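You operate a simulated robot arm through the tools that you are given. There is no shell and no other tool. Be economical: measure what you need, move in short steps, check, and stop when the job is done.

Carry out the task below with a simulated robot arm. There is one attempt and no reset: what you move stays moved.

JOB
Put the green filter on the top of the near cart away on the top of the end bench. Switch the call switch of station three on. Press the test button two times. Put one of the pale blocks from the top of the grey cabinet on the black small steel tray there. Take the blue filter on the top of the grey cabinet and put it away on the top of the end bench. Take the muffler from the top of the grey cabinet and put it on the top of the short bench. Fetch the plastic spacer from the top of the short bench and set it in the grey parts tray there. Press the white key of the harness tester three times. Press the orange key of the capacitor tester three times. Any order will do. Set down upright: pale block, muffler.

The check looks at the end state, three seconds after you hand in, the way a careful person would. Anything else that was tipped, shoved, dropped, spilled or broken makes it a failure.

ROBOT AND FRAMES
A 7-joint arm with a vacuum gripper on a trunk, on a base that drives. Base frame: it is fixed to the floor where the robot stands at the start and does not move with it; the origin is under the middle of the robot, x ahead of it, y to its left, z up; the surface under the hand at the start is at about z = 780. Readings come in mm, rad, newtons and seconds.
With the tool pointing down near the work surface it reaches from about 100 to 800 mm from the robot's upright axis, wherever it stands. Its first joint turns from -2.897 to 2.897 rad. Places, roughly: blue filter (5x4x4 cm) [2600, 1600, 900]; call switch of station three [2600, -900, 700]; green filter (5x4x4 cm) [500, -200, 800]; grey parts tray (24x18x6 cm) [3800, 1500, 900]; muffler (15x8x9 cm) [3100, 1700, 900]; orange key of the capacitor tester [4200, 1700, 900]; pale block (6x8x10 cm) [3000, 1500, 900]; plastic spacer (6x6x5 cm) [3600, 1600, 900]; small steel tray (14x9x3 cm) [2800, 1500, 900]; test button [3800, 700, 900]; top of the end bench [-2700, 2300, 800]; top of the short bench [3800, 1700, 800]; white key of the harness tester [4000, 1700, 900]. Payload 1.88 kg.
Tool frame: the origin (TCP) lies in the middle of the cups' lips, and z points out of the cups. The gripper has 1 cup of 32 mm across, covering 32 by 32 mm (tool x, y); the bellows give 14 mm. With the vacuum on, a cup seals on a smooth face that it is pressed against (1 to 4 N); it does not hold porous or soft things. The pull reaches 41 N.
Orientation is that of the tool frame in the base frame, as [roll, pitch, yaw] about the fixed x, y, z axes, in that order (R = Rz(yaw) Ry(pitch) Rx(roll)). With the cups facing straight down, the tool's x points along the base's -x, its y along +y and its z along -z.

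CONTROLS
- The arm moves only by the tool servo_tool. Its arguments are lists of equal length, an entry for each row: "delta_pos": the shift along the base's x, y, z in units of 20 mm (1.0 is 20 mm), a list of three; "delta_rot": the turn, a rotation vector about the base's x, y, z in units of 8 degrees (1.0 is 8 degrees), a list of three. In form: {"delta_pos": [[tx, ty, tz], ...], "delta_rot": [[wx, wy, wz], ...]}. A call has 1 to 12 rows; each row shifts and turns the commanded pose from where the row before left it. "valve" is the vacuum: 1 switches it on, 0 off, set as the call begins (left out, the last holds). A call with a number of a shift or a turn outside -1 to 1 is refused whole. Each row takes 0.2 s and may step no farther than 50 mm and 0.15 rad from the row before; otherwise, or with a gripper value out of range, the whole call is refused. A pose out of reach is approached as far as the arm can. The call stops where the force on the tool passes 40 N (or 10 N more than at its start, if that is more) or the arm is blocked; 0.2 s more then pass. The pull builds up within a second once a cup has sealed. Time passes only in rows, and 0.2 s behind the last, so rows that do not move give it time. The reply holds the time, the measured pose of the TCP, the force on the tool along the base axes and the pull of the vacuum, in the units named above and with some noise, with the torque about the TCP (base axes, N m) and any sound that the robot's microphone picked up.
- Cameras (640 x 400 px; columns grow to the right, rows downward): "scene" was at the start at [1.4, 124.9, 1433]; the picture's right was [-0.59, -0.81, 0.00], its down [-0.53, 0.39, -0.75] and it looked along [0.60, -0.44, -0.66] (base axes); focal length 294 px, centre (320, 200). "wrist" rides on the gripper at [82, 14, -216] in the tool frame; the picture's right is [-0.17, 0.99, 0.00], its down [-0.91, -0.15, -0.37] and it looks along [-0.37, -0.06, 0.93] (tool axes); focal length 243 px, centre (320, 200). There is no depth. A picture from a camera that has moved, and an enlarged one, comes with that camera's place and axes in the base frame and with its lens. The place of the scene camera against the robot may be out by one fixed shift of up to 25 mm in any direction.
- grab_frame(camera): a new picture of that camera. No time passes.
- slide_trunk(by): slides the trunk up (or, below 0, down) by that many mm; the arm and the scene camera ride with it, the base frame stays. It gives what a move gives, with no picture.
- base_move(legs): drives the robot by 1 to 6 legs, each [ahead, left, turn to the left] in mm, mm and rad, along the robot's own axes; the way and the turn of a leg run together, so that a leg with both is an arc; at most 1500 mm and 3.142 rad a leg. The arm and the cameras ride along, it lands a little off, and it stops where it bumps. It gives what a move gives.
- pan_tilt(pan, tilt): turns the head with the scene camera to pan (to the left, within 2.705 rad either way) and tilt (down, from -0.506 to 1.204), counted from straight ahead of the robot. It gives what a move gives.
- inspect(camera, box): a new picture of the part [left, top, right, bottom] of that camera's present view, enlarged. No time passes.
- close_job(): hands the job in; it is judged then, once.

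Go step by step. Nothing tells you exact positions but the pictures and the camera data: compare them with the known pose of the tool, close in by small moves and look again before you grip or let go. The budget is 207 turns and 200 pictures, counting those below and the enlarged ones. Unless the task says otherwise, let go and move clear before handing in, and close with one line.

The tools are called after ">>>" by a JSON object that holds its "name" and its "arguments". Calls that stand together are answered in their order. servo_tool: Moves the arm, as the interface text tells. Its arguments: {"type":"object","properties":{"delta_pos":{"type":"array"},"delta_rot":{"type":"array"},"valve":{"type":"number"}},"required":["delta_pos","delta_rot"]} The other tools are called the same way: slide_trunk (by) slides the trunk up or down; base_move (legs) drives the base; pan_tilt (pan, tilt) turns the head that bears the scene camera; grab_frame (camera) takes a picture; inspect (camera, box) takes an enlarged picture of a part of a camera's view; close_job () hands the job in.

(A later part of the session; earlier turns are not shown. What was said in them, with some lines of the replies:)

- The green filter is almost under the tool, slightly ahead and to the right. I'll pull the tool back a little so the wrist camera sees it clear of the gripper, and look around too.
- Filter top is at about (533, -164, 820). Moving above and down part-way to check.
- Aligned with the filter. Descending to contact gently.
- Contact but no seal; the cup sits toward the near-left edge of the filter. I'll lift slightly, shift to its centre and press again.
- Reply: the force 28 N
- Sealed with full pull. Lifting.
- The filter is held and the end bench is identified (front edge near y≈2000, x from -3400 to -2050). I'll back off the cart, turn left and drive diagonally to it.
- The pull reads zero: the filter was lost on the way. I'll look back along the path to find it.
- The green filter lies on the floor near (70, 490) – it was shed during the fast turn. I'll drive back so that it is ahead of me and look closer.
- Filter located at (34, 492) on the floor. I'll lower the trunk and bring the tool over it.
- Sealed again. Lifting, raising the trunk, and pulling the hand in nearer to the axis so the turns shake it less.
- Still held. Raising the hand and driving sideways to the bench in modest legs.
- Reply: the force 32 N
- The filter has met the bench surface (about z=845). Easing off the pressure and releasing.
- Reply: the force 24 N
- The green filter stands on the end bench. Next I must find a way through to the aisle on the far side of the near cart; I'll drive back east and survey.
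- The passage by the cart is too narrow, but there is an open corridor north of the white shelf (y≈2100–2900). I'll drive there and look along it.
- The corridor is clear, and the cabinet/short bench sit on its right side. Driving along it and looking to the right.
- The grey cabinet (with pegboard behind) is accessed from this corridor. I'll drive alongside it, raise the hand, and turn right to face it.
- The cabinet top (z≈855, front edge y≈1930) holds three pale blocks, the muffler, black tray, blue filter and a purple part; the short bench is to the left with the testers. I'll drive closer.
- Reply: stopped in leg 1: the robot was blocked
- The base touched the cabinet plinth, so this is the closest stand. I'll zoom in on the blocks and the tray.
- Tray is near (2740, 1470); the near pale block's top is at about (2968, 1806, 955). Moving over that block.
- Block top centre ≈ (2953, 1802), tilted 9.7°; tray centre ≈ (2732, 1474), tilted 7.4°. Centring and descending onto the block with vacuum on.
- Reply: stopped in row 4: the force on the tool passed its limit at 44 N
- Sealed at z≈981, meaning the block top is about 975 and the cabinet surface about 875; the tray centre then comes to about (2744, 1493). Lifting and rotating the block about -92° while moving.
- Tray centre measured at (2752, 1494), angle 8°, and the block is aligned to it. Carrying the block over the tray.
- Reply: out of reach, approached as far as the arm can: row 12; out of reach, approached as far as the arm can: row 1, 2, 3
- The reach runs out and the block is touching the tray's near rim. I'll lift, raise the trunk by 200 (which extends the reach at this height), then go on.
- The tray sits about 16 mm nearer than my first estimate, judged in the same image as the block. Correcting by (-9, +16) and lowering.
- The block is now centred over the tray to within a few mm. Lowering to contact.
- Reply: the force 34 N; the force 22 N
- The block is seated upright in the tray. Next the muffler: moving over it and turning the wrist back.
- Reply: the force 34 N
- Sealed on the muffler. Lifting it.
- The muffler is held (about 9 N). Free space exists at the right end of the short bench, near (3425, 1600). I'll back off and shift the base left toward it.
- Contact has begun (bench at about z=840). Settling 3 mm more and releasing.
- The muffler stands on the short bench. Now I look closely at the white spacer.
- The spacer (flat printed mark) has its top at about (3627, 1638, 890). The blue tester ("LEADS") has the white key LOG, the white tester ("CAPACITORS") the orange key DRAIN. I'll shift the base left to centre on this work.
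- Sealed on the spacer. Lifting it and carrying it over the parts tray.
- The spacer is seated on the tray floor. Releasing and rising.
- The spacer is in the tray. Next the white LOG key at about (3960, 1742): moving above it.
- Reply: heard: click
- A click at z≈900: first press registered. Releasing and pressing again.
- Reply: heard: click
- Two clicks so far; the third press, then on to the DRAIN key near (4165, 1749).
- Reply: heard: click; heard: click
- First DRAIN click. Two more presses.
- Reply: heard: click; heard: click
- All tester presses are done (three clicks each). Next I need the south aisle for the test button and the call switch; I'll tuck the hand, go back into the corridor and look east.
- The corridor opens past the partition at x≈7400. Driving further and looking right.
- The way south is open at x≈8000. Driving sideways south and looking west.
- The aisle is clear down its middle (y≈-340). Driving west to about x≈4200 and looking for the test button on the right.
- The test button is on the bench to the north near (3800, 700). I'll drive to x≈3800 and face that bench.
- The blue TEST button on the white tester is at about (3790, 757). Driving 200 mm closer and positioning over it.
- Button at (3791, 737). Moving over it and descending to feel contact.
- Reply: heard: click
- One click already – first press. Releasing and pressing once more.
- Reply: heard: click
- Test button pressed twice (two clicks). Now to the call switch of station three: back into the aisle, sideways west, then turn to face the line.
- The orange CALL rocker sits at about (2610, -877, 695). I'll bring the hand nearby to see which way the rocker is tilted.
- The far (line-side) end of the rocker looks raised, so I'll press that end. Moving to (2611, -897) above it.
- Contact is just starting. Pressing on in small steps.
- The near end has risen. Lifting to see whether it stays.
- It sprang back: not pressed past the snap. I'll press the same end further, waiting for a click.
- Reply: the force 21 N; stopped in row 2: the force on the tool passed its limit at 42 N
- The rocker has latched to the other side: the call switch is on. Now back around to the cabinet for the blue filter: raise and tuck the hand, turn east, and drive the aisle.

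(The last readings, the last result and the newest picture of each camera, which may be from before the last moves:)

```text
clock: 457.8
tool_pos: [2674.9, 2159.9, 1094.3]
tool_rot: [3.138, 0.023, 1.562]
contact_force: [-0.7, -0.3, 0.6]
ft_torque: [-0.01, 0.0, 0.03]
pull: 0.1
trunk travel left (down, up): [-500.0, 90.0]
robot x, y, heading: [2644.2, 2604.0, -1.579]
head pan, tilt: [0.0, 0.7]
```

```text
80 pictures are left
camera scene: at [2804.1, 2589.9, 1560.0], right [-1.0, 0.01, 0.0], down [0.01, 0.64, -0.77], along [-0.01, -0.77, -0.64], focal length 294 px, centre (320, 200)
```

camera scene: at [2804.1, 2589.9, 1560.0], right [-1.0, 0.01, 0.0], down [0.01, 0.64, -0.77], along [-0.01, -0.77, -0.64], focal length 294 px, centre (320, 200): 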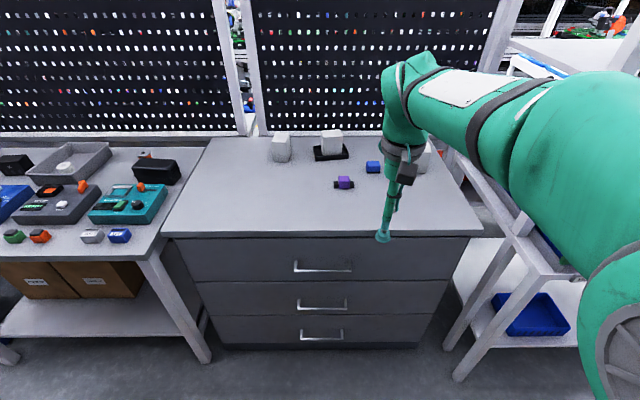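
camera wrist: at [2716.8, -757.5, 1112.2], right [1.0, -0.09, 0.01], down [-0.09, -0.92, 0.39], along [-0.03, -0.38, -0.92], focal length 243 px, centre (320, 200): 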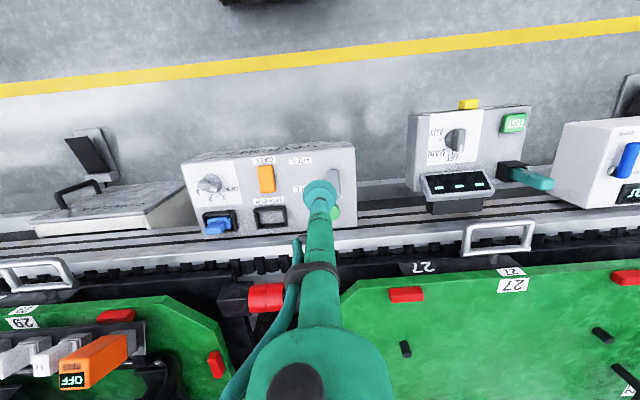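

All placed items look right. Driving up to the cabinet for the blue filter.

>>> {"name": "base_move", "arguments": {"legs": [[305, 0, 0]]}}

>>> {"name": "servo_tool", "arguments": {"delta_pos": [[-0.9, -1, 0], [-0.9, -1, 0], [-0.9, -1, 0], [-0.9, -1, 0], [-0.9, -1, 0], [-0.9, -1, 0], [0, -1, -0.5], [0, -1, -1], [0, -1, -1], [0, -1, -1]], "delta_rot": [[0, 0, 0], [0, 0, 0], [0, 0, 0], [0, 0, 0], [0, 0, 0], [0, 0, 0], [0, 0, 0], [0, 0, 0], [0, 0, 0], [0, 0, 0]]}}

>>> {"name": "grab_frame", "arguments": {"camera": "wrist"}}

```text
clock: 459.9
tool_pos: [2672.1, 1852.2, 1095.0]
tool_rot: [3.138, 0.023, 1.562]
contact_force: [0.9, 0.0, 0.7]
ft_torque: [0.0, 0.02, 0.0]
pull: 0.0
trunk travel left (down, up): [-500.0, 90.0]
robot x, y, heading: [2640.3, 2297.8, -1.58]
head pan, tilt: [0.0, 0.7]
```

```text
clock: 462.1
tool_pos: [2564.1, 1649.8, 1023.6]
tool_rot: [3.14, 0.025, 1.562]
contact_force: [-0.2, -0.1, -0.5]
ft_torque: [-0.04, -0.02, 0.02]
pull: 0.0
trunk travel left (down, up): [-500.0, 90.0]
robot x, y, heading: [2643.4, 2301.3, -1.581]
head pan, tilt: [0.0, 0.7]
```

```text
79 pictures are left
camera wrist: at [2577.6, 1739.0, 1237.7], right [0.98, -0.17, 0.01], down [-0.16, -0.9, 0.4], along [-0.06, -0.39, -0.92], focal length 243 px, centre (320, 200)
```

wrist: 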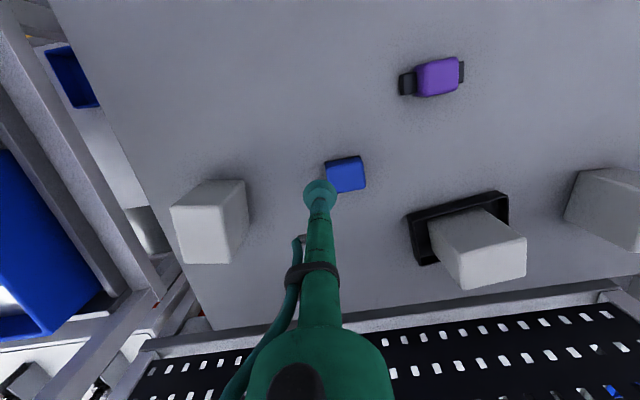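

>>> {"name": "servo_tool", "arguments": {"delta_pos": [[0.85, -0.5, 0], [0.9, -0.5, -0.5], [0, 0, -1], [0, 0, -1], [0, 0, -1]], "delta_rot": [[0, 0, 0], [0, 0, 0], [0, 0, 0], [0, 0, 0], [0, 0, 0]], "valve": 1}}

>>> {"name": "inspect", "arguments": {"camera": "wrist", "box": [240, 140, 400, 240]}}

```text
clock: 463.3
tool_pos: [2599.5, 1632.4, 954.5]
tool_rot: [3.138, 0.026, 1.562]
contact_force: [-0.1, -0.2, -0.2]
ft_torque: [-0.01, -0.02, 0.01]
pull: 0.0
trunk travel left (down, up): [-500.0, 90.0]
robot x, y, heading: [2648.2, 2298.8, -1.582]
head pan, tilt: [0.0, 0.7]
```

```text
4.00 times, centred on (320, 190) of wrist
camera zoom: at [2613.4, 1720.5, 1168.3], right [0.98, -0.17, 0.01], down [-0.16, -0.9, 0.4], along [-0.06, -0.39, -0.92], focal length 970 px, centre (320, 240)
```

zoom: 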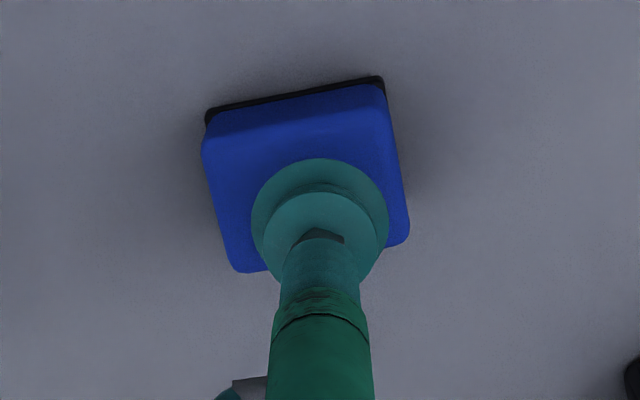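

>>> {"name": "servo_tool", "arguments": {"delta_pos": [[-0.17, -0.42, -1], [0, 0, -0.6], [0, 0, -0.3], [0, 0, -0.2], [0, 0, 0]], "delta_rot": [[0, 0, 0], [0, 0, 0], [0, 0, 0], [0, 0, 0], [0, 0, 0]]}}

>>> {"name": "inspect", "arguments": {"camera": "wrist", "box": [240, 140, 400, 240]}}

```text
clock: 464.5
tool_pos: [2595.6, 1623.3, 918.1]
tool_rot: [3.139, 0.035, 1.561]
contact_force: [0.6, -1.7, 38.6]
ft_torque: [0.08, -0.02, -0.01]
pull: 0.1
trunk travel left (down, up): [-500.0, 90.0]
robot x, y, heading: [2641.6, 2298.5, -1.583]
head pan, tilt: [0.0, 0.7]
```

```text
4.00 times, centred on (320, 190) of wrist
camera zoom: at [2609.7, 1713.6, 1131.3], right [0.98, -0.17, 0.01], down [-0.16, -0.9, 0.41], along [-0.06, -0.4, -0.91], focal length 970 px, centre (320, 240)
```

zoom: 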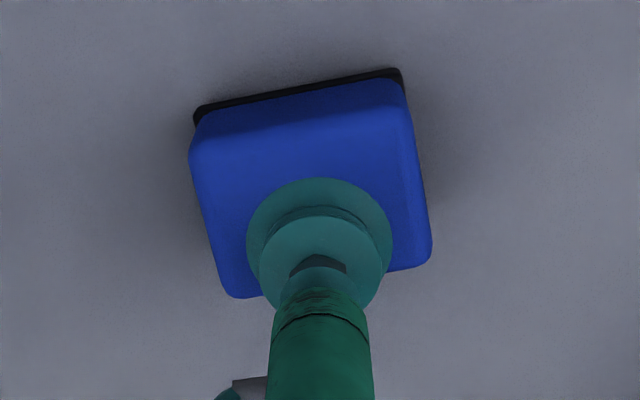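

Pressed but not sealed: the cup is about 8 mm too far back. Lifting, shifting and pressing again.

>>> {"name": "servo_tool", "arguments": {"delta_pos": [[0, 0, 0.7], [0, 0.4, 0], [0, 0, -0.3], [0, 0, -0.15], [0, 0, 0], [0, 0, 0]], "delta_rot": [[0, 0, 0], [0, 0, 0], [0, 0, 0], [0, 0, 0], [0, 0, 0], [0, 0, 0]]}}

>>> {"name": "inspect", "arguments": {"camera": "wrist", "box": [240, 140, 400, 240]}}

```text
clock: 465.9
tool_pos: [2596.5, 1631.3, 919.5]
tool_rot: [3.136, 0.028, 1.561]
contact_force: [2.4, 3.6, 18.9]
ft_torque: [-0.07, 0.11, 0.01]
pull: 0.0
trunk travel left (down, up): [-500.0, 90.0]
robot x, y, heading: [2645.5, 2296.5, -1.576]
head pan, tilt: [0.0, 0.7]
```

```text
4.00 times, centred on (320, 190) of wrist
camera zoom: at [2609.6, 1721.0, 1132.6], right [0.98, -0.17, 0.01], down [-0.16, -0.9, 0.4], along [-0.06, -0.39, -0.92], focal length 970 px, centre (320, 240)
```

zoom: 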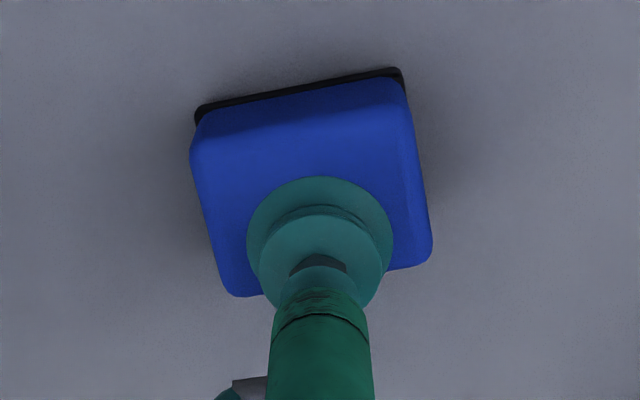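

>>> {"name": "servo_tool", "arguments": {"delta_pos": [[0, 0, 1], [0, 0, 0.5], [0, 0.45, 0]], "delta_rot": [[0, 0, 0], [0, 0, 0], [0, 0, 0]]}}

>>> {"name": "inspect", "arguments": {"camera": "wrist", "box": [240, 140, 400, 240]}}

```text
clock: 466.7
tool_pos: [2595.9, 1639.8, 946.8]
tool_rot: [3.138, 0.024, 1.561]
contact_force: [0.0, -0.1, 0.1]
ft_torque: [0.0, -0.01, -0.02]
pull: 0.0
trunk travel left (down, up): [-500.0, 90.0]
robot x, y, heading: [2645.1, 2294.9, -1.583]
head pan, tilt: [0.0, 0.7]
```

```text
4.00 times, centred on (320, 190) of wrist
camera zoom: at [2609.8, 1729.0, 1161.4], right [0.98, -0.17, 0.01], down [-0.16, -0.9, 0.4], along [-0.06, -0.39, -0.92], focal length 970 px, centre (320, 240)
```

zoom: 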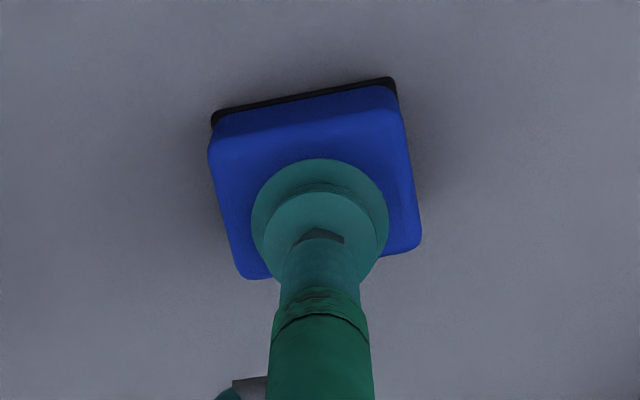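

Now centred. Pressing down gently in small steps.

>>> {"name": "servo_tool", "arguments": {"delta_pos": [[0, 0, -0.5], [0, 0, -0.2], [0, 0, 0], [0, 0, 0]], "delta_rot": [[0, 0, 0], [0, 0, 0], [0, 0, 0], [0, 0, 0]]}}

>>> {"name": "servo_tool", "arguments": {"delta_pos": [[0, 0, -0.2], [0, 0, 0], [0, 0, 0], [0, 0, 0]], "delta_rot": [[0, 0, 0], [0, 0, 0], [0, 0, 0], [0, 0, 0]]}}

```text
clock: 467.7
tool_pos: [2595.6, 1640.8, 934.3]
tool_rot: [3.138, 0.024, 1.563]
contact_force: [-0.4, -0.2, 1.5]
ft_torque: [0.0, 0.03, -0.04]
pull: 41.2
trunk travel left (down, up): [-500.0, 90.0]
robot x, y, heading: [2647.4, 2298.6, -1.58]
head pan, tilt: [0.0, 0.7]
```

```text
clock: 468.7
tool_pos: [2595.1, 1640.4, 932.7]
tool_rot: [3.14, 0.028, 1.561]
contact_force: [1.5, -2.7, 16.6]
ft_torque: [0.25, 0.06, -0.03]
pull: 40.9
trunk travel left (down, up): [-500.0, 90.0]
robot x, y, heading: [2646.0, 2295.5, -1.576]
head pan, tilt: [0.0, 0.7]
```

Sealed. Lifting the blue filter and pulling it in for the drive.

>>> {"name": "servo_tool", "arguments": {"delta_pos": [[0, 0, 0.3], [0, 0, 0.7], [0, 0, 1], [0, 0, 1], [0, 0, 1], [0, 0, 1], [0.3, 0.8, 0.5], [0.3, 0.8, 0.5], [0.3, 0.8, 0.5], [0.3, 0.8, 0.5], [0.3, 0.8, 0.5], [0.3, 0.8, 0.5]], "delta_rot": [[0, 0, 0], [0, 0, 0], [0, 0, 0], [0, 0, 0], [0, 0, 0], [0, 0, 0], [0, 0, 0], [0, 0, 0], [0, 0, 0], [0, 0, 0], [0, 0, 0], [0, 0, 0]]}}

>>> {"name": "servo_tool", "arguments": {"delta_pos": [[0, 0.8, 0], [0, 0.8, 0], [0, 0.8, 0], [0, 0.8, 0], [0, 0.8, 0], [0, 0.8, 0]], "delta_rot": [[0, 0, 0], [0, 0, 0], [0, 0, 0], [0, 0, 0], [0, 0, 0], [0, 0, 0]]}}

>>> {"name": "grab_frame", "arguments": {"camera": "wrist"}}

```text
clock: 471.3
tool_pos: [2633.2, 1735.9, 1089.0]
tool_rot: [3.139, 0.025, 1.561]
contact_force: [0.1, -0.6, 0.3]
ft_torque: [0.0, 0.03, -0.04]
pull: 40.2
trunk travel left (down, up): [-500.0, 90.0]
robot x, y, heading: [2645.4, 2297.1, -1.58]
head pan, tilt: [0.0, 0.7]
```

```text
clock: 472.7
tool_pos: [2630.1, 1832.3, 1089.4]
tool_rot: [3.138, 0.023, 1.562]
contact_force: [-0.8, 0.0, -0.3]
ft_torque: [0.02, -0.01, 0.01]
pull: 40.6
trunk travel left (down, up): [-500.0, 90.0]
robot x, y, heading: [2645.1, 2293.9, -1.581]
head pan, tilt: [0.0, 0.7]
```

```text
74 pictures are left
camera wrist: at [2645.0, 1920.9, 1303.5], right [0.98, -0.17, 0.01], down [-0.16, -0.9, 0.4], along [-0.06, -0.39, -0.92], focal length 243 px, centre (320, 200)
```

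wrist: 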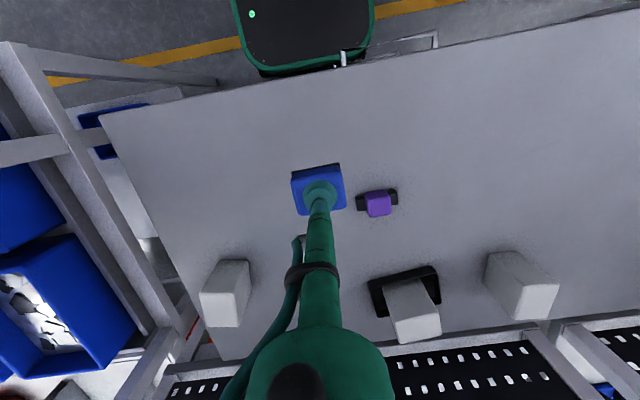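

>>> {"name": "base_move", "arguments": {"legs": [[-270, 0, 0], [0, 0, -0.39], [0, 0, -0.39], [0, 0, -0.39], [0, 0, -0.39]]}}

```text
clock: 479.3
tool_pos: [2180.6, 2589.3, 1090.4]
tool_rot: [3.139, 0.025, -0.025]
contact_force: [-0.3, 0.2, -0.6]
ft_torque: [0.04, -0.03, 0.0]
pull: 40.6
trunk travel left (down, up): [-500.0, 90.0]
robot x, y, heading: [2646.7, 2572.8, 3.125]
head pan, tilt: [0.0, 0.7]
```

>>> {"name": "base_move", "arguments": {"legs": [[570, 0, 0.015], [570, 20, 0], [570, 20, 0], [570, 0, 0]]}}

```text
clock: 491.1
tool_pos: [-92.6, 2598.8, 1089.9]
tool_rot: [3.139, 0.024, -0.03]
contact_force: [0.6, -0.9, -0.9]
ft_torque: [-0.01, -0.01, -0.01]
pull: 40.7
trunk travel left (down, up): [-500.0, 90.0]
robot x, y, heading: [373.3, 2581.4, 3.113]
head pan, tilt: [0.0, 0.7]
```

>>> {"name": "base_move", "arguments": {"legs": [[0, 560, 0.028], [0, 560, 0], [590, 0, 0], [590, 0, 0], [590, 0, 0], [590, 0, 0]]}}

```text
clock: 508.9
tool_pos: [-2458.4, 1436.1, 1089.3]
tool_rot: [3.139, 0.024, 0.009]
contact_force: [-0.4, -0.4, 0.2]
ft_torque: [0.03, 0.0, -0.04]
pull: 41.2
trunk travel left (down, up): [-500.0, 90.0]
robot x, y, heading: [-1992.7, 1432.3, -3.135]
head pan, tilt: [0.0, 0.7]
```

>>> {"name": "base_move", "arguments": {"legs": [[330, 0, 0], [330, 0, 0], [0, 0, -0.39], [0, 0, -0.39], [0, 0, -0.39], [0, 0, -0.4]]}}

>>> {"name": "grab_frame", "arguments": {"camera": "wrist"}}

>>> {"name": "grab_frame", "arguments": {"camera": "scene"}}

```text
clock: 517.6
tool_pos: [-2645.8, 1893.4, 1089.2]
tool_rot: [3.138, 0.026, -1.563]
contact_force: [0.1, 0.1, 0.0]
ft_torque: [0.0, -0.01, -0.02]
pull: 40.6
trunk travel left (down, up): [-500.0, 90.0]
robot x, y, heading: [-2652.4, 1426.1, 1.578]
head pan, tilt: [0.0, 0.7]
```

```text
73 pictures are left
camera wrist: at [-2657.3, 1808.2, 1303.4], right [-0.99, 0.16, 0.01], down [0.15, 0.91, 0.4], along [0.06, 0.39, -0.92], focal length 243 px, centre (320, 200)
```

wrist: 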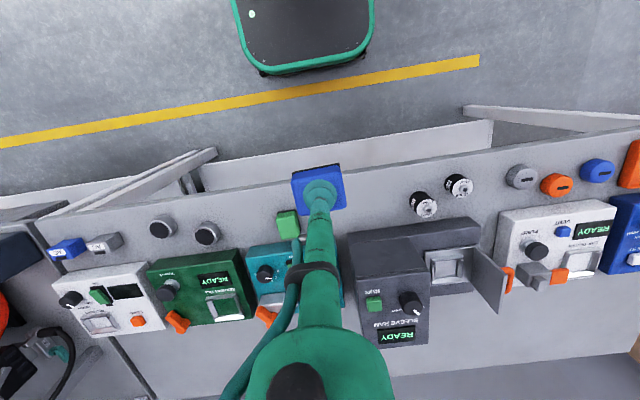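

```text
72 pictures are left
camera scene: at [-2819.7, 1463.1, 1560.0], right [1.0, 0.01, 0.0], down [0.01, -0.64, -0.77], along [-0.01, 0.76, -0.64], focal length 294 px, centre (320, 200)
```

scene: 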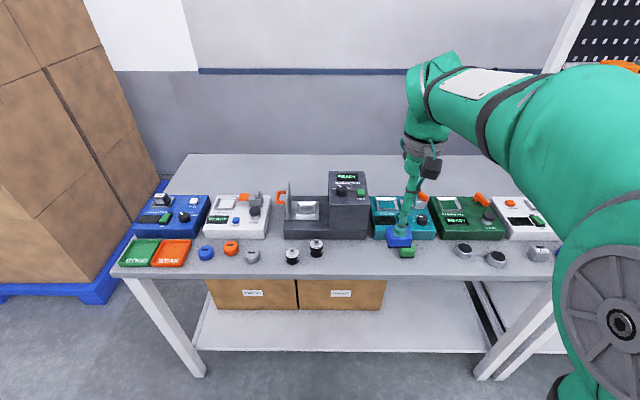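

The blue filter is still held. The free strip on the bench is left of the green filter: target (-2690, 2022).

>>> {"name": "servo_tool", "arguments": {"delta_pos": [[-0.4, 1, -0.5], [-0.4, 1, -0.5], [-0.4, 1, -0.5], [-0.4, 1, -0.5], [-0.4, 1, -0.5], [-0.2, 1, -0.5], [0, 0.45, -1], [0, 0, -1], [0, 0, -1]], "delta_rot": [[0, 0, 0], [0, 0, 0], [0, 0, 0], [0, 0, 0], [0, 0, 0], [0, 0, 0], [0, 0, 0], [0, 0, 0], [0, 0, 0]]}}

>>> {"name": "grab_frame", "arguments": {"camera": "wrist"}}

>>> {"name": "inspect", "arguments": {"camera": "scene", "box": [280, 150, 480, 275]}}

```text
clock: 519.6
tool_pos: [-2689.9, 2023.4, 968.5]
tool_rot: [3.138, 0.025, -1.562]
contact_force: [-0.1, 0.9, -0.7]
ft_torque: [-0.01, 0.03, -0.03]
pull: 41.0
trunk travel left (down, up): [-500.0, 90.0]
robot x, y, heading: [-2650.7, 1426.0, 1.576]
head pan, tilt: [0.0, 0.7]
```

```text
71 pictures are left
camera wrist: at [-2701.8, 1936.8, 1182.6], right [-0.99, 0.16, 0.01], down [0.15, 0.91, 0.4], along [0.06, 0.39, -0.92], focal length 243 px, centre (320, 200)
```

wrist: 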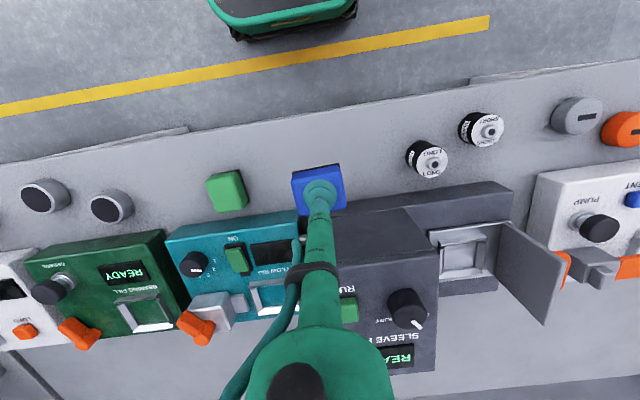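

```text
3.20 times, centred on (380, 212) of scene
camera zoom: at [-2819.6, 1463.1, 1560.0], right [1.0, 0.01, 0.0], down [0.01, -0.64, -0.77], along [-0.01, 0.76, -0.64], focal length 939 px, centre (128, 160)
```

zoom: 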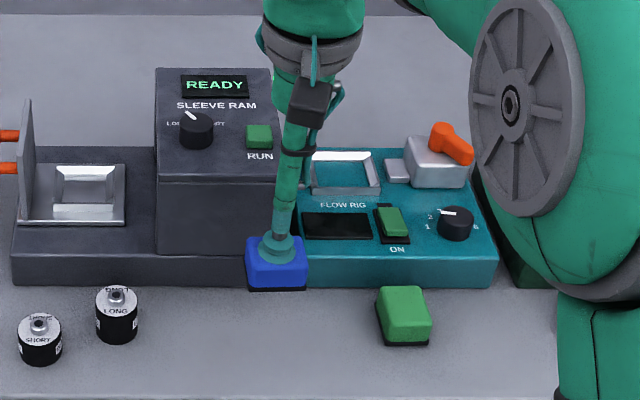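

>>> {"name": "servo_tool", "arguments": {"delta_pos": [[0, 0, -1], [0, 0, -1], [0, 0, -1], [0, 0, -0.3]], "delta_rot": [[0, 0, 0], [0, 0, 0], [0, 0, 0], [0, 0, 0]]}}

>>> {"name": "servo_tool", "arguments": {"delta_pos": [[0, 0, -0.2], [0, 0, -0.2]], "delta_rot": [[0, 0, 0], [0, 0, 0]]}}

```text
clock: 520.6
tool_pos: [-2688.4, 2024.3, 902.3]
tool_rot: [3.139, 0.025, -1.562]
contact_force: [0.5, -0.5, -0.8]
ft_torque: [-0.03, -0.01, -0.03]
pull: 40.4
trunk travel left (down, up): [-500.0, 90.0]
robot x, y, heading: [-2650.0, 1428.3, 1.576]
head pan, tilt: [0.0, 0.7]
```

```text
clock: 521.2
tool_pos: [-2688.9, 2024.6, 894.2]
tool_rot: [3.138, 0.025, -1.562]
contact_force: [-0.5, -0.2, -1.1]
ft_torque: [-0.02, -0.01, -0.01]
pull: 40.6
trunk travel left (down, up): [-500.0, 90.0]
robot x, y, heading: [-2648.5, 1430.3, 1.578]
head pan, tilt: [0.0, 0.7]
```

>>> {"name": "servo_tool", "arguments": {"delta_pos": [[0, 0, -0.2], [0, 0, -0.2]], "delta_rot": [[0, 0, 0], [0, 0, 0]]}}

>>> {"name": "servo_tool", "arguments": {"delta_pos": [[0, 0, -0.2], [0, 0, -0.1]], "delta_rot": [[0, 0, 0], [0, 0, 0]]}}

```text
clock: 521.8
tool_pos: [-2687.9, 2023.8, 887.3]
tool_rot: [3.137, 0.024, -1.564]
contact_force: [-0.3, -0.9, 0.2]
ft_torque: [0.01, -0.02, 0.01]
pull: 40.7
trunk travel left (down, up): [-500.0, 90.0]
robot x, y, heading: [-2647.6, 1429.7, 1.578]
head pan, tilt: [0.0, 0.7]
```

```text
clock: 522.4
tool_pos: [-2688.4, 2023.9, 882.7]
tool_rot: [3.138, 0.029, -1.563]
contact_force: [1.5, -1.0, 13.1]
ft_torque: [-0.26, -0.05, 0.01]
pull: 40.8
trunk travel left (down, up): [-500.0, 90.0]
robot x, y, heading: [-2653.5, 1423.5, 1.578]
head pan, tilt: [0.0, 0.7]
```

The blue filter is on the bench surface. Releasing and rising clear.

>>> {"name": "servo_tool", "arguments": {"delta_pos": [[0, 0, 0], [0, 0, 0], [0, 0, 0], [0, 0, 0], [0, 0, 0.2], [0, 0, 0.5], [0, 0, 1], [0, 0, 1], [0, -0.5, 1], [0, -1, 1], [0, -1, 1], [0, -1, 1]], "delta_rot": [[0, 0, 0], [0, 0, 0], [0, 0, 0], [0, 0, 0], [0, 0, 0], [0, 0, 0], [0, 0, 0], [0, 0, 0], [0, 0, 0], [0, 0, 0], [0, 0, 0], [0, 0, 0]], "valve": 0}}

>>> {"name": "grab_frame", "arguments": {"camera": "scene"}}

>>> {"name": "inspect", "arguments": {"camera": "scene", "box": [280, 170, 480, 295]}}

```text
clock: 525.0
tool_pos: [-2687.6, 1952.2, 1014.5]
tool_rot: [3.14, 0.024, -1.562]
contact_force: [-0.2, -0.1, 0.3]
ft_torque: [0.0, -0.01, 0.02]
pull: 0.1
trunk travel left (down, up): [-500.0, 90.0]
robot x, y, heading: [-2651.6, 1431.2, 1.581]
head pan, tilt: [0.0, 0.7]
```

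```text
69 pictures are left
camera scene: at [-2819.6, 1463.2, 1560.0], right [1.0, 0.01, 0.0], down [0.01, -0.64, -0.76], along [-0.01, 0.76, -0.64], focal length 294 px, centre (320, 200)
```

scene: 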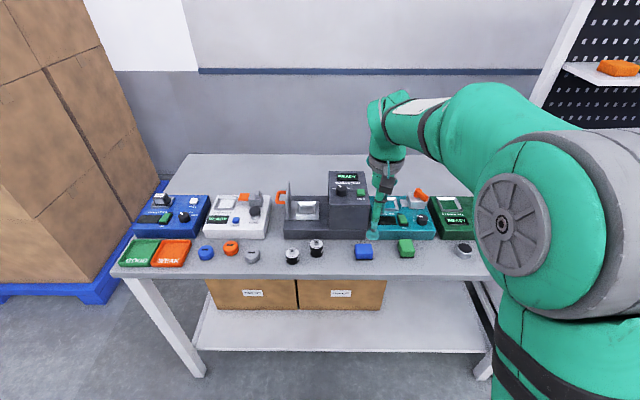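

```text
3.20 times, centred on (380, 232) of scene
camera zoom: at [-2819.6, 1463.2, 1560.0], right [1.0, 0.01, 0.0], down [0.01, -0.64, -0.76], along [-0.01, 0.76, -0.64], focal length 939 px, centre (128, 96)
```

zoom: 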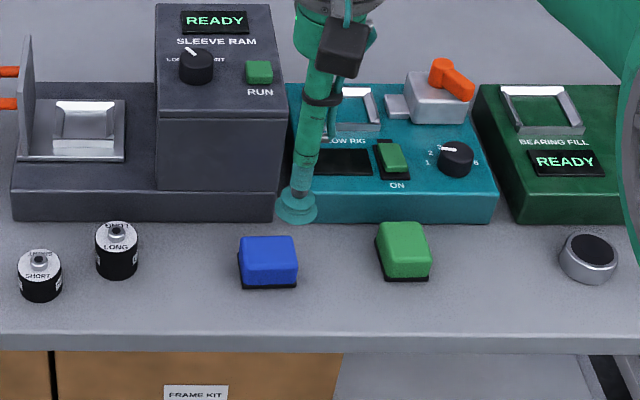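

Both filters stand on the end bench, the hand is clear, and every item on the list is done. Handing in.

>>> {"name": "close_job", "arguments": {}}

```text
The job is handed in.
```

All nine tasks were carried out and the job is handed in. Two points to note: the green filter fell to the floor once on the way and was picked up again, and the call switch latched over but its ON position isn't labelled, so I took it to have started off.
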